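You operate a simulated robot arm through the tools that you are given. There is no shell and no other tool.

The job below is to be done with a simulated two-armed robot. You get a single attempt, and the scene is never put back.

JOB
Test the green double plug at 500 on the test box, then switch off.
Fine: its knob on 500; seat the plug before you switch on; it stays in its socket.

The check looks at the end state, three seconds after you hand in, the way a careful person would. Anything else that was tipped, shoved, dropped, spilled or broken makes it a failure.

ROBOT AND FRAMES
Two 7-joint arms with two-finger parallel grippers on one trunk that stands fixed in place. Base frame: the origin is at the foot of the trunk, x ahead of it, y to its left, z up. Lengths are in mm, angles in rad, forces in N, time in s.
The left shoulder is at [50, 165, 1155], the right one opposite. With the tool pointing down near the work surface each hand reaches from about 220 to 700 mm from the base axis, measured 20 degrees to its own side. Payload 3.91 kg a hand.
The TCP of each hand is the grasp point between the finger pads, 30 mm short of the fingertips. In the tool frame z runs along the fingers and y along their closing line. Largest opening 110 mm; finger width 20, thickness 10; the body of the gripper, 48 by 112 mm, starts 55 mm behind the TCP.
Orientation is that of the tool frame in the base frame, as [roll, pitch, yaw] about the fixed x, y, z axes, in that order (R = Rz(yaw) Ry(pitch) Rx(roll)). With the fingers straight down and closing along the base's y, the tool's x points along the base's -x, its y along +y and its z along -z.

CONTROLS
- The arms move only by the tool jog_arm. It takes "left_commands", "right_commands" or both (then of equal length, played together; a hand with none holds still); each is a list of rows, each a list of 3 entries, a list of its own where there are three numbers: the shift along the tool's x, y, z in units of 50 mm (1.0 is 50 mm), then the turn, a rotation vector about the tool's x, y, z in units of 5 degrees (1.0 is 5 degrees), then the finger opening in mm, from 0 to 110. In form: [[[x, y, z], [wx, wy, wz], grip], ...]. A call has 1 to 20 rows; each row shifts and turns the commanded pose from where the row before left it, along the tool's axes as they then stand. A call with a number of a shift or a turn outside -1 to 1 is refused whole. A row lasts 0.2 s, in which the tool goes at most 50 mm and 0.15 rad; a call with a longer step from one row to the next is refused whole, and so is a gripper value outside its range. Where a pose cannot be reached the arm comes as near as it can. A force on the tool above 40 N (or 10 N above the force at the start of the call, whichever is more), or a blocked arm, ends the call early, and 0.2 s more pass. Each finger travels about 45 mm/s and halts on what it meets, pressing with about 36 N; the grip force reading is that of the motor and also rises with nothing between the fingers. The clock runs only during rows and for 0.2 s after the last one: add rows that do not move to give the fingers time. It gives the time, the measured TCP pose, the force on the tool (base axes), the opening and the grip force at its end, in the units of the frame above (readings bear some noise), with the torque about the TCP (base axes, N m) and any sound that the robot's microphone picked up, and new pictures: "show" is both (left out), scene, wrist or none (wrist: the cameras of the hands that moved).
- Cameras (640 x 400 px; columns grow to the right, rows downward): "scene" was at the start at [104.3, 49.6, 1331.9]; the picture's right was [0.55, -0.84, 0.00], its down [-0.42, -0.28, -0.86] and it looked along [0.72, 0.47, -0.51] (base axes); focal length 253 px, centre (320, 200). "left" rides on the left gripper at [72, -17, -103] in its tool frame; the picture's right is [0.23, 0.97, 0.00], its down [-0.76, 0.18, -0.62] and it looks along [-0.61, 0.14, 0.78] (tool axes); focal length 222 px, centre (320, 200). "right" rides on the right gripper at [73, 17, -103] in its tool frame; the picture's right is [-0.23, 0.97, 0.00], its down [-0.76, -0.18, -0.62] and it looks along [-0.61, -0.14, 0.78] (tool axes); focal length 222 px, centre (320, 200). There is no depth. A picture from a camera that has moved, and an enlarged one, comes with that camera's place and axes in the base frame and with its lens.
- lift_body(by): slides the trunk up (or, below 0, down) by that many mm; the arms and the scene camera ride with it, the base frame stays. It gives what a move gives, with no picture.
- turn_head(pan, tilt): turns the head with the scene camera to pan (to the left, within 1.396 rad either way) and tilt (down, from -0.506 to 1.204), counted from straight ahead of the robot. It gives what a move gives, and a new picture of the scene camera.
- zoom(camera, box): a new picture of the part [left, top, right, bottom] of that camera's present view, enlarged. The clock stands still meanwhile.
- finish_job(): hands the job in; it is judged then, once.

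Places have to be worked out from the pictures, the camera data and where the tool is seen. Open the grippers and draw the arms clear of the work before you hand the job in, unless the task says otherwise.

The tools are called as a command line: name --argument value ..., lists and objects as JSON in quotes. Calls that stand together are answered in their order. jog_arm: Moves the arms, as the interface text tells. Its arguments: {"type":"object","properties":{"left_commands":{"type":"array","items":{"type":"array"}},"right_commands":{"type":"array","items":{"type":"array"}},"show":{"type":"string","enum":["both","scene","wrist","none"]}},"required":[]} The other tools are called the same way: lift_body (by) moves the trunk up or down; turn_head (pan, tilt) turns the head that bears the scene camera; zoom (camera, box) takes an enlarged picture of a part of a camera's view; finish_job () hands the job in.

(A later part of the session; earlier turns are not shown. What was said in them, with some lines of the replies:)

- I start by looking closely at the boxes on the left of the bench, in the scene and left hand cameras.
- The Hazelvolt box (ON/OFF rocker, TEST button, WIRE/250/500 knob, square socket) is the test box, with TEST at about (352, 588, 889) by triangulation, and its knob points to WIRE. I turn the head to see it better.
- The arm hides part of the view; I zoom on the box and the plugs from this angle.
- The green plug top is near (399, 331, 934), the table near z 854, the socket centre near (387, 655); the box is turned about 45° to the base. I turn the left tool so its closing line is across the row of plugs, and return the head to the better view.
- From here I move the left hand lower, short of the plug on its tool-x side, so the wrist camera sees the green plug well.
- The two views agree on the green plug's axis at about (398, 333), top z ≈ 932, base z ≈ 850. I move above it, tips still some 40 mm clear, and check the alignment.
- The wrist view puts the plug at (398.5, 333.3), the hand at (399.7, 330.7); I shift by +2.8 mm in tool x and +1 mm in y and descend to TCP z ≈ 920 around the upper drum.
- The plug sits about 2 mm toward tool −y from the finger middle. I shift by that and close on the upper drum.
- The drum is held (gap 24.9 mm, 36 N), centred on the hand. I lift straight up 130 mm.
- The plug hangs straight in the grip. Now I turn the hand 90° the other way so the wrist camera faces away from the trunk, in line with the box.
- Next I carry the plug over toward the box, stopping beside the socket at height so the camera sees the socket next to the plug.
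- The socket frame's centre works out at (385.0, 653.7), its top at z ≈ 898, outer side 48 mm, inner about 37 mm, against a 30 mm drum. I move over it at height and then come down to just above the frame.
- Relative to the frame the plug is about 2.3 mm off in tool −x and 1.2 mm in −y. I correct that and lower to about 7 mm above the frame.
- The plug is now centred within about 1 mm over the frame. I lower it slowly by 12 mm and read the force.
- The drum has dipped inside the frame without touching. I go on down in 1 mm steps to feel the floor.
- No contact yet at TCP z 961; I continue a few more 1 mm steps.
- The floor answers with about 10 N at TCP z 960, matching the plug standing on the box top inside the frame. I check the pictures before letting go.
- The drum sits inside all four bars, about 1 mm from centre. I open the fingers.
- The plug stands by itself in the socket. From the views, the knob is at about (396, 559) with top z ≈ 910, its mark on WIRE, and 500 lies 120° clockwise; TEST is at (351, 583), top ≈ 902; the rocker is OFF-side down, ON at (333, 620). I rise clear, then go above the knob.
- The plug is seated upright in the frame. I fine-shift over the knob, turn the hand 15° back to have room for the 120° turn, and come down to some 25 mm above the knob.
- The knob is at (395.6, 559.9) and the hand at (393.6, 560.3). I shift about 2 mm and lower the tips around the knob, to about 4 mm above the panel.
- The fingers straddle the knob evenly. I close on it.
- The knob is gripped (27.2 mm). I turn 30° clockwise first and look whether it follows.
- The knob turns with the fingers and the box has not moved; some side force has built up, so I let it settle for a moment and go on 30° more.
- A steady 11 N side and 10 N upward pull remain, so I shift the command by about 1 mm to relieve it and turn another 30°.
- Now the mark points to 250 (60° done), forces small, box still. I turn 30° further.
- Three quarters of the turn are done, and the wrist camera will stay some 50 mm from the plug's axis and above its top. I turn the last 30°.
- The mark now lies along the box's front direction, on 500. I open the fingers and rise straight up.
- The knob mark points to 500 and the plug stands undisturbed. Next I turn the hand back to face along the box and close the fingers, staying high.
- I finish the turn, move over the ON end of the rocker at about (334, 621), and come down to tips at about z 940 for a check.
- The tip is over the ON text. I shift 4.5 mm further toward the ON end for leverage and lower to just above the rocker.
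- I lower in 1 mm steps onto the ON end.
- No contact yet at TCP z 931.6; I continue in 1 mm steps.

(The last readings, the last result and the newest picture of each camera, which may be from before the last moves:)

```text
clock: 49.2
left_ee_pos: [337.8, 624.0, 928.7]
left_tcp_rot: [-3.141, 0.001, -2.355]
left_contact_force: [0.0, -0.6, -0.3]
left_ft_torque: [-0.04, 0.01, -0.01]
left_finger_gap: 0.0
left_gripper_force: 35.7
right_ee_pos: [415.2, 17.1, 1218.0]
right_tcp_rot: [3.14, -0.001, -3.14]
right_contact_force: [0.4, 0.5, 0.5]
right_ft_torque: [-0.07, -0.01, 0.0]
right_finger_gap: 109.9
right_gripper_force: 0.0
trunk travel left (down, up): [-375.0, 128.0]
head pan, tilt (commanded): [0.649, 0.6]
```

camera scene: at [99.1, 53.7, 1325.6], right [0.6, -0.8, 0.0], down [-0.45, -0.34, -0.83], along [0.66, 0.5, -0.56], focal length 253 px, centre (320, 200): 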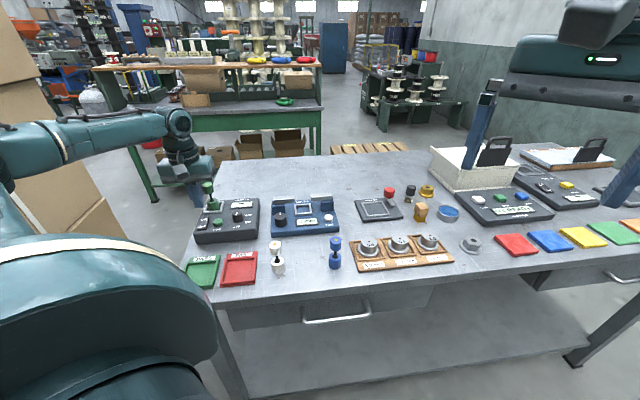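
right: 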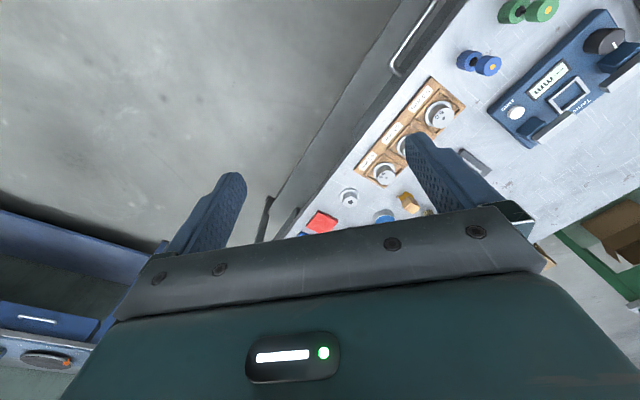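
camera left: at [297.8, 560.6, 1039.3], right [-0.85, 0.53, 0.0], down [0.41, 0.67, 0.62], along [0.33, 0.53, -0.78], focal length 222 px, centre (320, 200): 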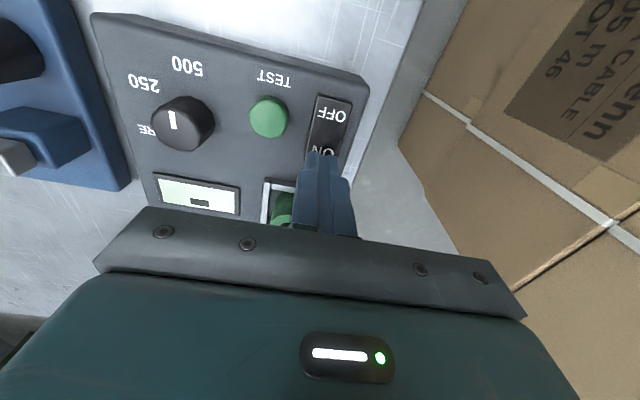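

zoom --camera "left" --box '[270, 80, 390, 190]'

zoom --camera "scene" --box '[190, 185, 240, 245]'

```text
3.64 times, centred on (330, 135) of left
camera zoom: at [297.8, 560.5, 1031.2], right [-0.85, 0.53, 0.0], down [0.41, 0.67, 0.62], along [0.33, 0.53, -0.78], focal length 808 px, centre (284, 436)
```

zoom: 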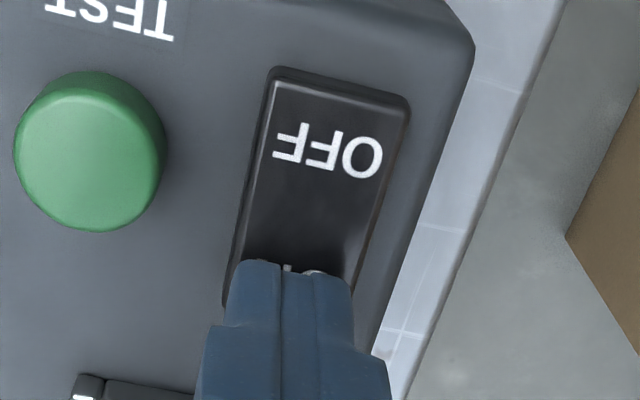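

```text
6.67 times, centred on (215, 215) of scene
camera zoom: at [99.1, 53.7, 1325.6], right [0.6, -0.8, 0.0], down [-0.45, -0.34, -0.83], along [0.66, 0.5, -0.56], focal length 1687 px, centre (1020, 100)
```

zoom: 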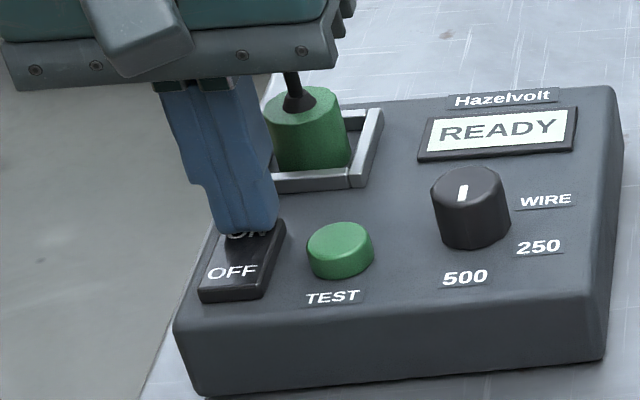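

The rocker has tipped over and the display reads READY, so the box is on. I lift off 30 mm and check that it stays on.

jog_arm --left_commands '[[[0, 0, -0.1], [0, 0, 0], 0], [[0, 0, -0.25], [0, 0, 0], 0], [[0, 0, -0.25], [0, 0, 0], 0], [[0, 0, 0], [0, 0, 0], 0]]' --show "wrist"

zoom --camera "left" --box '[200, 40, 400, 210]'

zoom --camera "scene" --box '[185, 170, 275, 250]'

```text
clock: 50.2
left_ee_pos: [337.5, 624.4, 958.2]
left_tcp_rot: [3.14, 0.001, -2.355]
left_contact_force: [0.6, -0.5, 0.3]
left_ft_torque: [-0.02, -0.03, 0.0]
left_finger_gap: 0.0
left_gripper_force: 35.8
right_ee_pos: [415.6, 17.3, 1218.8]
right_tcp_rot: [-3.14, 0.0, 3.141]
right_contact_force: [-0.6, 0.0, -0.2]
right_ft_torque: [-0.04, 0.01, 0.02]
right_finger_gap: 109.9
right_gripper_force: 0.1
trunk travel left (down, up): [-375.0, 128.0]
head pan, tilt (commanded): [0.649, 0.6]
camera left: at [297.9, 561.0, 1061.1], right [-0.85, 0.53, 0.0], down [0.41, 0.67, 0.62], along [0.33, 0.53, -0.78], focal length 222 px, centre (320, 200)
```

left: 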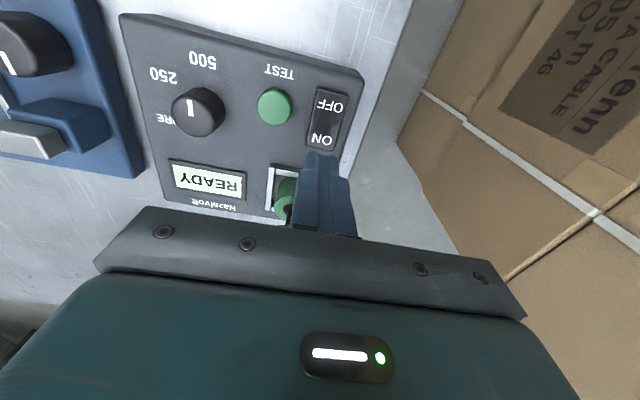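

```text
2.35 times, centred on (300, 125) of left
camera zoom: at [297.9, 561.0, 1061.1], right [-0.85, 0.53, 0.0], down [0.41, 0.67, 0.62], along [0.33, 0.53, -0.78], focal length 523 px, centre (367, 376)
```

zoom: 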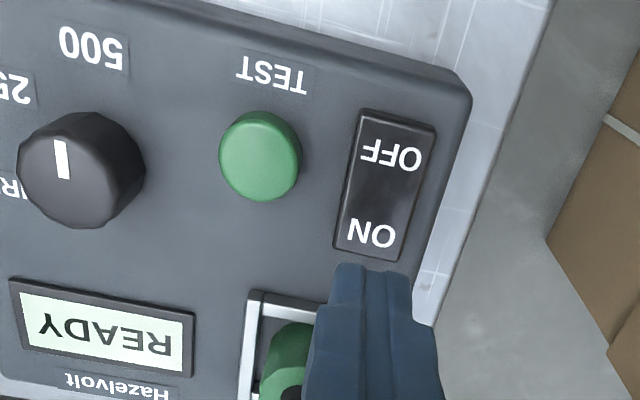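

```text
5.00 times, centred on (230, 210) of scene
camera zoom: at [99.1, 53.7, 1325.6], right [0.6, -0.8, 0.0], down [-0.45, -0.34, -0.83], along [0.66, 0.5, -0.56], focal length 1266 px, centre (770, 150)
```

zoom: 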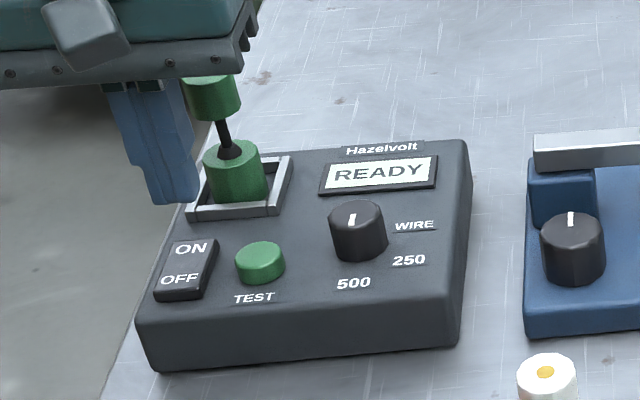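

The box stays on, READY, and the mark is on 500. The TEST button is about 20 mm along tool x and −37 mm along tool y from the hand; I go over it and down to about 6 mm above.

jog_arm --left_commands '[[[0.2, -0.366, 0], [0, 0, 0], 0], [[0.206, -0.366, 0], [0, 0, 0], 0], [[0, 0, 0], [0, 0, 0], 0], [[0, 0, 0.2], [0, 0, 0], 0], [[0, 0, 0.2], [0, 0, 0], 0], [[0, 0, 0], [0, 0, 0], 0]]' --show "wrist"

zoom --camera "left" --box '[240, 50, 420, 210]'

zoom --camera "scene" --box '[185, 170, 275, 250]'

```text
clock: 51.6
left_ee_pos: [349.9, 582.8, 939.7]
left_tcp_rot: [-3.141, 0.001, -2.354]
left_contact_force: [0.7, -0.8, -0.5]
left_ft_torque: [0.02, 0.01, -0.04]
left_finger_gap: 0.1
left_gripper_force: 35.8
right_ee_pos: [416.7, 16.7, 1218.4]
right_tcp_rot: [3.139, -0.001, -3.141]
right_contact_force: [0.4, 0.1, -0.2]
right_ft_torque: [0.0, -0.01, -0.01]
right_finger_gap: 110.0
right_gripper_force: 0.0
trunk travel left (down, up): [-375.0, 128.0]
head pan, tilt (commanded): [0.649, 0.6]
camera left: at [309.5, 520.1, 1041.8], right [-0.85, 0.53, 0.0], down [0.41, 0.67, 0.62], along [0.33, 0.53, -0.78], focal length 222 px, centre (320, 200)
```

left: 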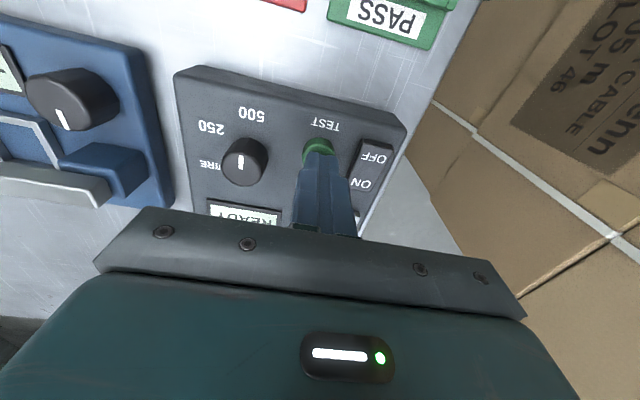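

```text
2.50 times, centred on (330, 130) of left
camera zoom: at [309.5, 520.1, 1041.8], right [-0.85, 0.53, 0.0], down [0.41, 0.67, 0.62], along [0.33, 0.53, -0.78], focal length 555 px, centre (295, 375)
```

zoom: 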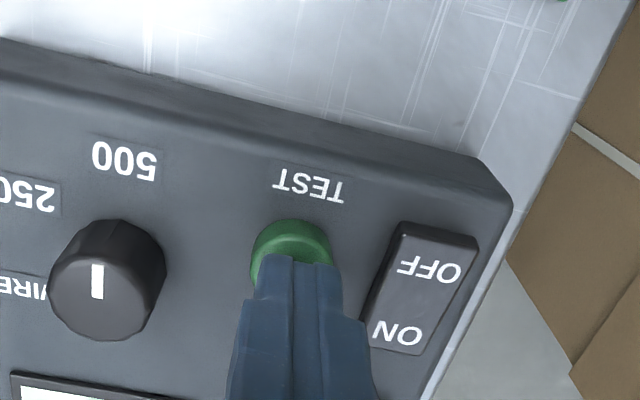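

```text
5.00 times, centred on (230, 210) of scene
camera zoom: at [99.1, 53.6, 1325.6], right [0.6, -0.8, 0.0], down [-0.45, -0.34, -0.83], along [0.66, 0.5, -0.56], focal length 1266 px, centre (770, 150)
```

zoom: 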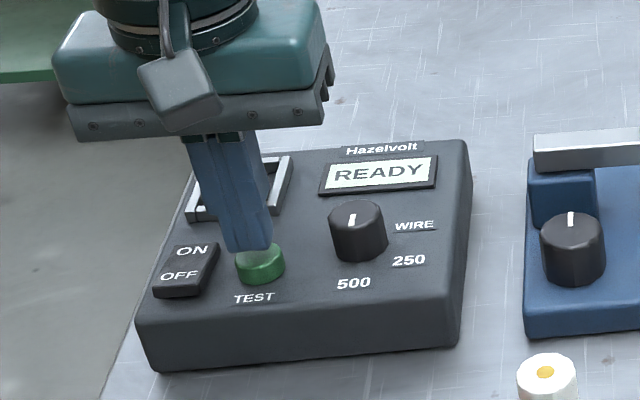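

The tip is over TEST. I press down in 1 mm steps.

jog_arm --left_commands '[[[0, 0, 0.02], [0, 0, 0], 0], [[0, 0, 0.02], [0, 0, 0], 0], [[0, 0, 0.02], [0, 0, 0], 0], [[0, 0, 0.02], [0, 0, 0], 0], [[0, 0, 0.02], [0, 0, 0], 0], [[0, 0, 0.02], [0, 0, 0], 0], [[0, 0, 0.02], [0, 0, 0], 0], [[0, 0, 0.02], [0, 0, 0], 0], [[0, 0, 0], [0, 0, 0], 0]]' --show "none"

zoom --camera "scene" --box '[185, 170, 275, 250]'

```text
clock: 53.6
left_ee_pos: [350.1, 583.6, 930.7]
left_tcp_rot: [3.141, 0.002, -2.354]
left_contact_force: [1.3, 0.4, 1.0]
left_ft_torque: [-0.03, -0.01, 0.02]
left_finger_gap: 0.0
left_gripper_force: 35.7
right_ee_pos: [414.6, 16.8, 1218.3]
right_tcp_rot: [3.139, 0.001, -3.141]
right_contact_force: [0.1, 1.1, 0.0]
right_ft_torque: [-0.03, 0.0, -0.02]
right_finger_gap: 109.8
right_gripper_force: 0.1
trunk travel left (down, up): [-375.0, 128.0]
head pan, tilt (commanded): [0.649, 0.6]
```

```text
5.00 times, centred on (230, 210) of scene
camera zoom: at [99.0, 53.6, 1325.6], right [0.6, -0.8, 0.0], down [-0.45, -0.34, -0.83], along [0.66, 0.5, -0.56], focal length 1266 px, centre (770, 150)
```

zoom: 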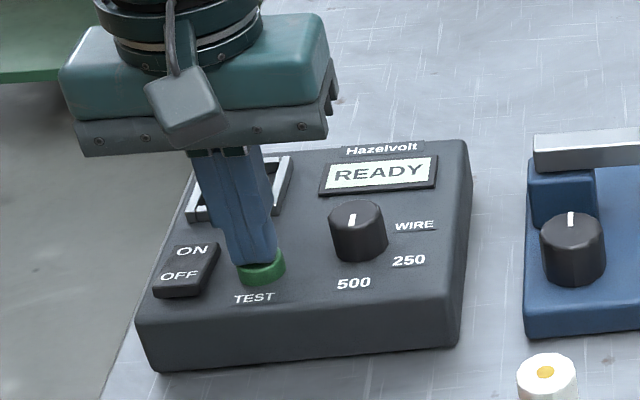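

Light contact (about 1 N) at tip z ≈ 901 and still READY. I press on in 1 mm steps.

jog_arm --left_commands '[[[0, 0, 0.02], [0, 0, 0], 0], [[0, 0, 0.02], [0, 0, 0], 0], [[0, 0, 0.02], [0, 0, 0], 0], [[0, 0, 0], [0, 0, 0], 0]]' --show "none"

zoom --camera "scene" --box '[185, 170, 275, 250]'

```text
clock: 54.6
left_ee_pos: [349.3, 583.1, 927.6]
left_tcp_rot: [-3.14, -0.001, -2.356]
left_contact_force: [-1.3, 0.5, 2.6]
left_ft_torque: [0.01, 0.03, -0.01]
left_finger_gap: 0.0
left_gripper_force: 36.3
right_ee_pos: [415.1, 16.8, 1217.0]
right_tcp_rot: [3.139, 0.002, -3.139]
right_contact_force: [-0.1, -0.3, -0.3]
right_ft_torque: [-0.03, 0.03, 0.01]
right_finger_gap: 110.4
right_gripper_force: 0.0
trunk travel left (down, up): [-375.0, 128.0]
head pan, tilt (commanded): [0.649, 0.6]
heard: click
```

```text
5.00 times, centred on (230, 210) of scene
camera zoom: at [98.9, 53.5, 1325.6], right [0.6, -0.8, 0.0], down [-0.45, -0.34, -0.83], along [0.66, 0.5, -0.56], focal length 1266 px, centre (770, 150)
```

zoom: 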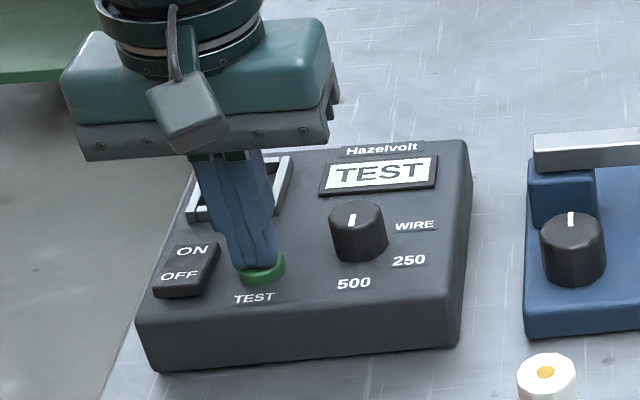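

A click, and the display shows TEST. I keep the button held for two seconds and watch for the result.

jog_arm --left_commands '[[[0, 0, 0], [0, 0, 0], 0], [[0, 0, 0], [0, 0, 0], 0], [[0, 0, 0], [0, 0, 0], 0], [[0, 0, 0], [0, 0, 0], 0], [[0, 0, 0], [0, 0, 0], 0], [[0, 0, 0], [0, 0, 0], 0], [[0, 0, 0], [0, 0, 0], 0], [[0, 0, 0], [0, 0, 0], 0], [[0, 0, 0], [0, 0, 0], 0], [[0, 0, 0], [0, 0, 0], 0]]' --show "none"

zoom --camera "scene" --box '[185, 170, 275, 250]'

```text
clock: 56.9
left_ee_pos: [350.5, 582.3, 928.2]
left_tcp_rot: [-3.141, -0.001, -2.354]
left_contact_force: [0.1, 0.2, 2.5]
left_ft_torque: [0.01, 0.0, 0.01]
left_finger_gap: 0.0
left_gripper_force: 36.1
right_ee_pos: [416.2, 17.4, 1219.1]
right_tcp_rot: [-3.141, -0.002, -3.141]
right_contact_force: [0.3, 0.7, -0.3]
right_ft_torque: [-0.02, -0.04, 0.01]
right_finger_gap: 109.8
right_gripper_force: 0.1
trunk travel left (down, up): [-375.0, 128.0]
head pan, tilt (commanded): [0.649, 0.6]
```

```text
5.00 times, centred on (230, 210) of scene
camera zoom: at [98.9, 53.5, 1325.6], right [0.6, -0.8, 0.0], down [-0.45, -0.34, -0.83], along [0.66, 0.5, -0.56], focal length 1266 px, centre (770, 150)
```

zoom: 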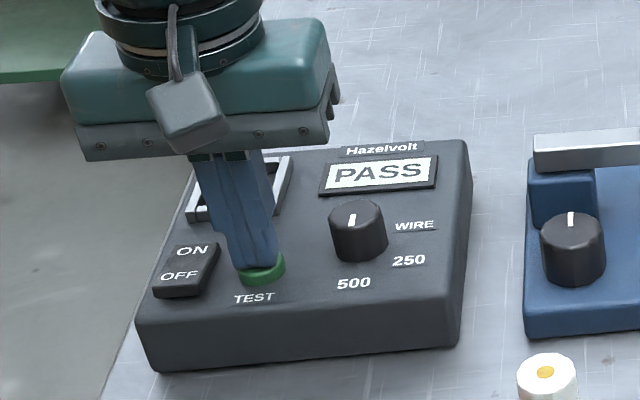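

The display says PASS. I lift off the button and go over the OFF end of the rocker at about (312, 599).

jog_arm --left_commands '[[[0, 0, -0.1], [0, 0, 0], 0], [[0, 0, -0.25], [0, 0, 0], 0], [[0, 0, -0.25], [0, 0, 0], 0], [[0.14, 0.374, 0], [0, 0, 0], 0], [[0.142, 0.374, 0], [0, 0, 0], 0], [[0, 0, 0], [0, 0, 0], 0]]' --show "wrist"

zoom --camera "left" --box '[200, 60, 400, 220]'

zoom --camera "scene" --box '[185, 170, 275, 250]'

```text
clock: 58.2
left_ee_pos: [311.5, 598.9, 959.7]
left_tcp_rot: [3.141, 0.0, -2.353]
left_contact_force: [-0.3, 0.4, 0.3]
left_ft_torque: [-0.01, -0.01, -0.02]
left_finger_gap: 0.1
left_gripper_force: 36.1
right_ee_pos: [416.3, 17.8, 1217.6]
right_tcp_rot: [-3.141, 0.0, -3.139]
right_contact_force: [-0.8, 0.6, 1.0]
right_ft_torque: [0.0, -0.01, 0.01]
right_finger_gap: 110.1
right_gripper_force: 0.1
trunk travel left (down, up): [-375.0, 128.0]
head pan, tilt (commanded): [0.649, 0.6]
camera left: at [272.4, 535.2, 1060.9], right [-0.85, 0.53, 0.0], down [0.41, 0.67, 0.62], along [0.33, 0.53, -0.78], focal length 222 px, centre (320, 200)
```

left: 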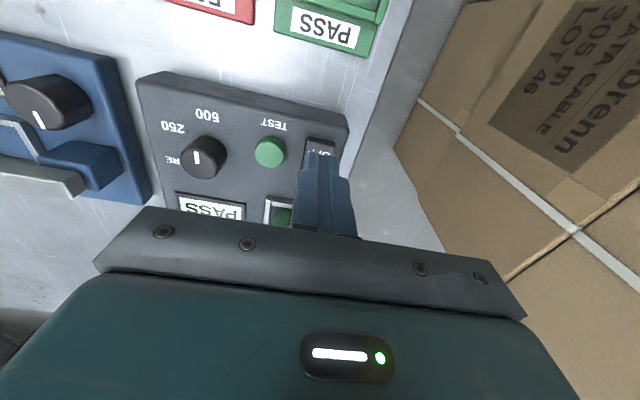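

```text
2.50 times, centred on (300, 140) of left
camera zoom: at [272.4, 535.2, 1060.9], right [-0.85, 0.53, 0.0], down [0.41, 0.67, 0.62], along [0.33, 0.53, -0.78], focal length 555 px, centre (370, 350)
```

zoom: 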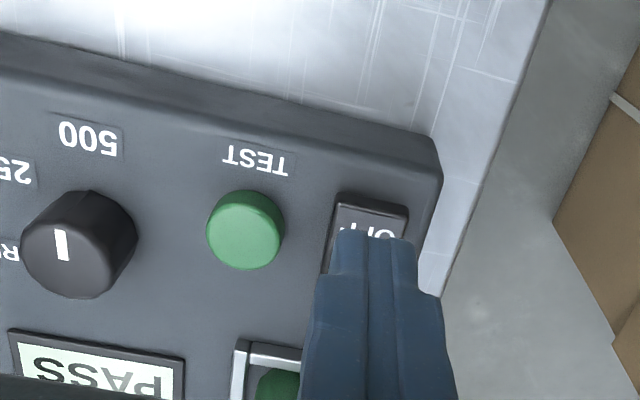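

```text
5.00 times, centred on (230, 210) of scene
camera zoom: at [99.1, 53.7, 1325.6], right [0.6, -0.8, 0.0], down [-0.45, -0.34, -0.82], along [0.66, 0.5, -0.57], focal length 1266 px, centre (770, 150)
```

zoom: 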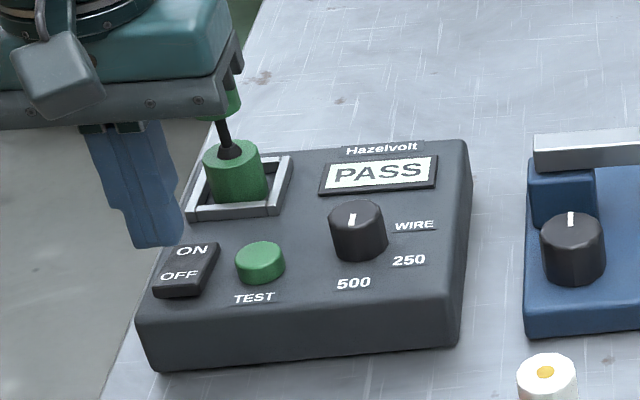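

The tip is over the OFF end, PASS still shown. I lower to just above and then press in 1 mm steps.

jog_arm --left_commands '[[[0, 0, 0.24], [0, 0, 0], 0], [[0, 0, 0.24], [0, 0, 0], 0], [[0, 0, 0.02], [0, 0, 0], 0], [[0, 0, 0.02], [0, 0, 0], 0], [[0, 0, 0.02], [0, 0, 0], 0], [[0, 0, 0.02], [0, 0, 0], 0], [[0, 0, 0.02], [0, 0, 0], 0], [[0, 0, 0.02], [0, 0, 0], 0], [[0, 0, 0.02], [0, 0, 0], 0], [[0, 0, 0], [0, 0, 0], 0]]' --show "none"

zoom --camera "scene" --box '[185, 170, 275, 250]'

```text
clock: 60.5
left_ee_pos: [312.2, 599.2, 927.8]
left_tcp_rot: [3.14, -0.001, -2.354]
left_contact_force: [-0.5, -0.6, 1.5]
left_ft_torque: [-0.02, -0.01, -0.03]
left_finger_gap: 0.1
left_gripper_force: 35.4
right_ee_pos: [415.9, 16.7, 1218.7]
right_tcp_rot: [3.138, -0.001, -3.14]
right_contact_force: [0.5, 1.1, 0.5]
right_ft_torque: [0.01, 0.01, -0.01]
right_finger_gap: 110.1
right_gripper_force: 0.0
trunk travel left (down, up): [-375.0, 128.0]
head pan, tilt (commanded): [0.649, 0.6]
```

```text
5.00 times, centred on (230, 210) of scene
camera zoom: at [99.0, 53.5, 1325.6], right [0.6, -0.8, 0.0], down [-0.45, -0.34, -0.83], along [0.66, 0.5, -0.56], focal length 1266 px, centre (770, 150)
```

zoom: 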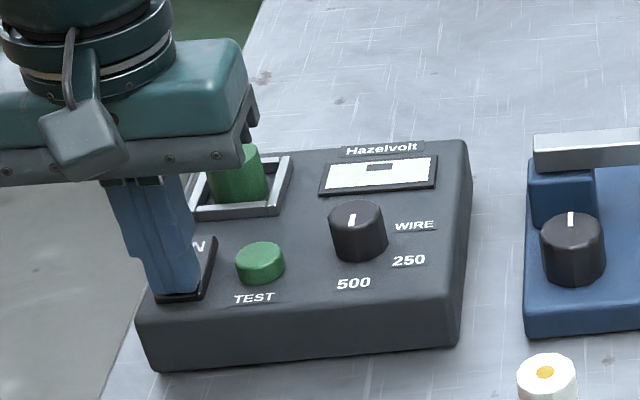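

The display has gone back to its off mark. I lift straight up and look.

jog_arm --left_commands '[[[0, 0, -0.1], [0, 0, 0], 0], [[0, 0, -0.4], [0, 0, 0], 0], [[0, 0, -0.6], [0, 0, 0], 0], [[0, 0, -0.7], [0, 0, 0], 0], [[0, 0, -0.7], [0, 0, 0], 0], [[0, 0, -0.5], [0, 0, 0], 0], [[0, 0, 0], [0, 0, 0], 0]]' --show "both"

zoom --camera "scene" --box '[185, 170, 275, 250]'

zoom --camera "left" --box '[200, 40, 440, 220]'

```text
clock: 62.0
left_ee_pos: [312.9, 600.1, 1076.3]
left_tcp_rot: [3.141, 0.001, -2.354]
left_contact_force: [-0.8, -0.9, 0.1]
left_ft_torque: [-0.02, -0.02, -0.02]
left_finger_gap: 0.0
left_gripper_force: 35.9
right_ee_pos: [416.2, 17.8, 1217.4]
right_tcp_rot: [-3.14, 0.0, -3.14]
right_contact_force: [-0.4, 0.3, -0.3]
right_ft_torque: [0.03, 0.01, -0.04]
right_finger_gap: 110.0
right_gripper_force: 0.1
trunk travel left (down, up): [-375.0, 128.0]
head pan, tilt (commanded): [0.649, 0.6]
camera scene: at [99.1, 53.7, 1325.6], right [0.6, -0.8, 0.0], down [-0.45, -0.34, -0.83], along [0.66, 0.5, -0.56], focal length 253 px, centre (320, 200)
camera left: at [272.7, 536.7, 1179.6], right [-0.85, 0.53, 0.0], down [0.41, 0.67, 0.62], along [0.33, 0.53, -0.78], focal length 222 px, centre (320, 200)
```

scene: 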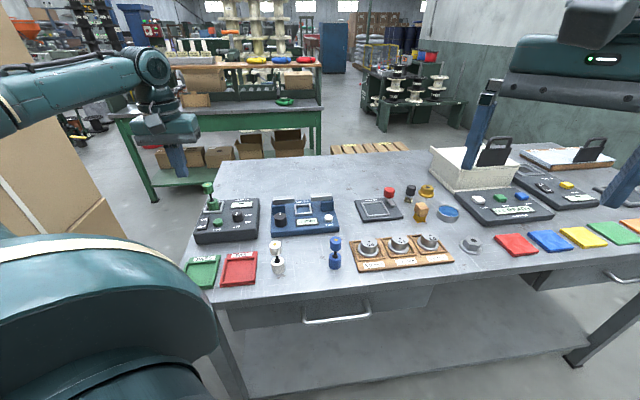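
left: 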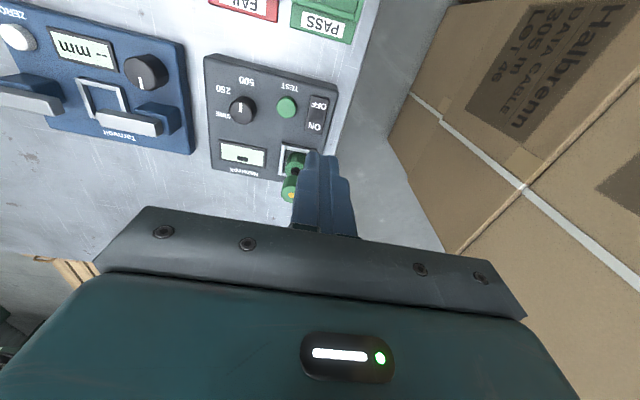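

```text
5.00 times, centred on (230, 210) of scene
camera zoom: at [99.1, 53.7, 1325.6], right [0.6, -0.8, 0.0], down [-0.45, -0.34, -0.83], along [0.66, 0.5, -0.56], focal length 1266 px, centre (770, 150)
```

zoom: 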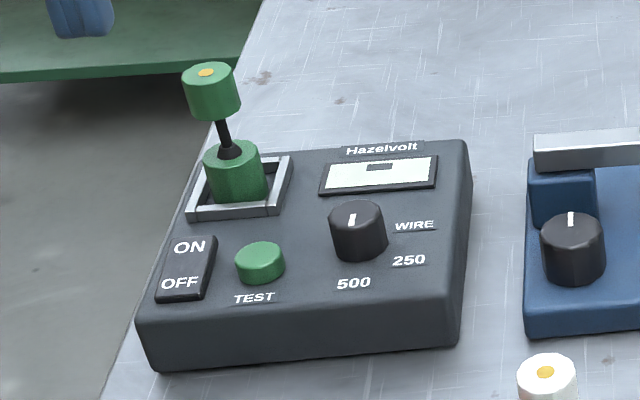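

```text
2.22 times, centred on (320, 130) of left
camera zoom: at [272.7, 536.7, 1179.6], right [-0.85, 0.53, 0.0], down [0.41, 0.67, 0.62], along [0.33, 0.53, -0.78], focal length 494 px, centre (320, 356)
```

zoom: 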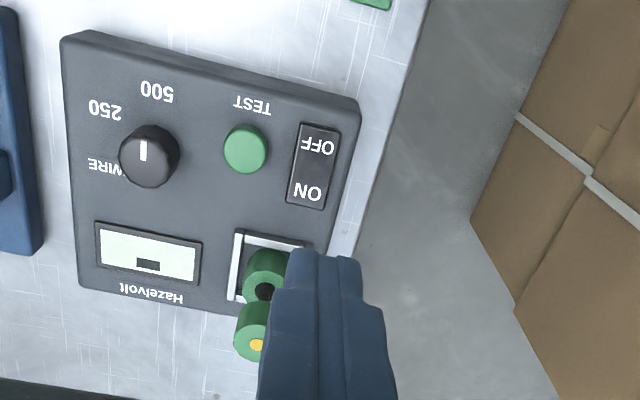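

Everything is as asked: plug in the socket, mark on 500, rocker back on OFF, display in its off state. I open the gripper and draw the arm up and away.

jog_arm --left_commands '[[[0, 0, -0.7], [0, 0, 0], 0], [[0, 0, -0.8], [0, 0, 0], 10], [[0, 0, -0.5], [0, 0, 0], 20], [[0.3, -0.42, 0], [0, 0, 0], 35], [[0.45, -0.65, 0], [0, 0, 0], 50], [[0.45, -0.65, 0], [0, 0, 0], 65], [[0.45, -0.65, 0], [0, 0, 0], 80], [[0.25, -0.3, 0], [0, 0, 0], 80], [[0, 0, 0], [0, 0, 0], 80]]' --show "both"

zoom --camera "scene" --box '[170, 160, 370, 290]'

```text
clock: 64.0
left_ee_pos: [339.9, 436.7, 1175.9]
left_tcp_rot: [3.142, -0.002, -2.355]
left_contact_force: [-0.4, 0.8, 0.7]
left_ft_torque: [0.0, -0.02, 0.0]
left_finger_gap: 79.9
left_gripper_force: 0.1
right_ee_pos: [415.6, 16.8, 1219.1]
right_tcp_rot: [3.141, 0.0, -3.139]
right_contact_force: [0.6, 0.8, 0.8]
right_ft_torque: [0.02, -0.01, 0.01]
right_finger_gap: 110.1
right_gripper_force: 0.0
trunk travel left (down, up): [-375.0, 128.0]
head pan, tilt (commanded): [0.649, 0.6]
camera scene: at [99.1, 53.7, 1325.6], right [0.6, -0.8, 0.0], down [-0.45, -0.34, -0.83], along [0.66, 0.5, -0.56], focal length 253 px, centre (320, 200)
camera left: at [301.3, 373.0, 1278.4], right [-0.85, 0.53, 0.0], down [0.41, 0.67, 0.62], along [0.33, 0.53, -0.78], focal length 222 px, centre (320, 200)
```

scene: 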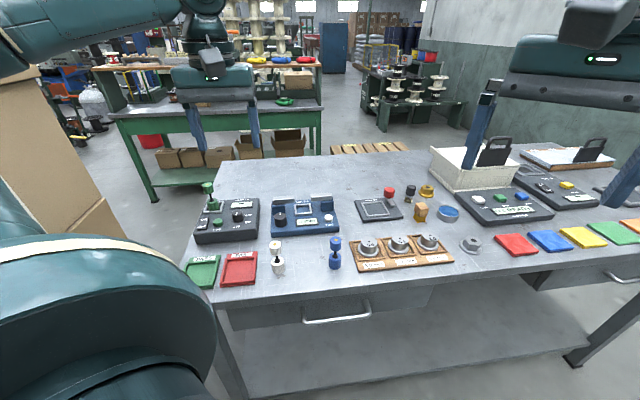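
left: 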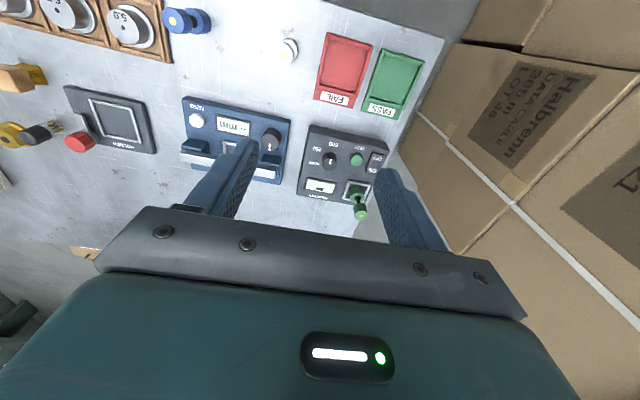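

```text
3.08 times, centred on (270, 225) of scene
camera zoom: at [99.1, 53.7, 1325.6], right [0.6, -0.8, 0.0], down [-0.45, -0.34, -0.83], along [0.66, 0.5, -0.56], focal length 779 px, centre (474, 123)
```

zoom: 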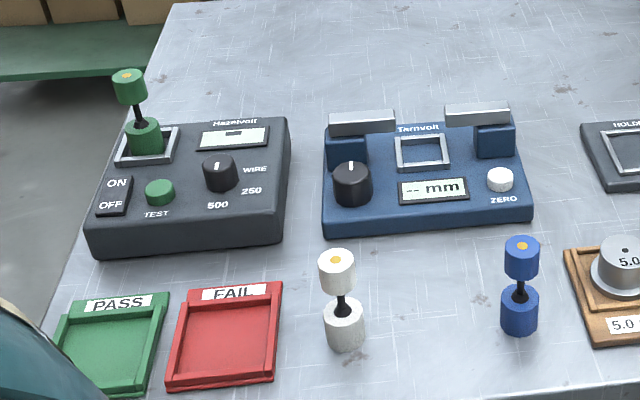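

The final view shows the plug upright in the test box socket, knob on 500 and the box off. The other things stand where they were and the arm is clear, so I hand in.

finish_job

```text
The job is handed in.
```

The green double plug was tested at 500 on the Hazelvolt test box and the display read PASS. The box is now switched off.

- **Order:** I seated the plug first, turned the knob from WIRE to 500, switched on and waited for READY. I then held TEST until the result showed, and switched off.
- **End state:** the plug stands upright in its socket and the knob mark is on 500. The rocker is on OFF and the display is back to its off mark.
- **Surroundings:** in the last pictures everything else looks undisturbed, and the left arm is drawn clear with its gripper open.
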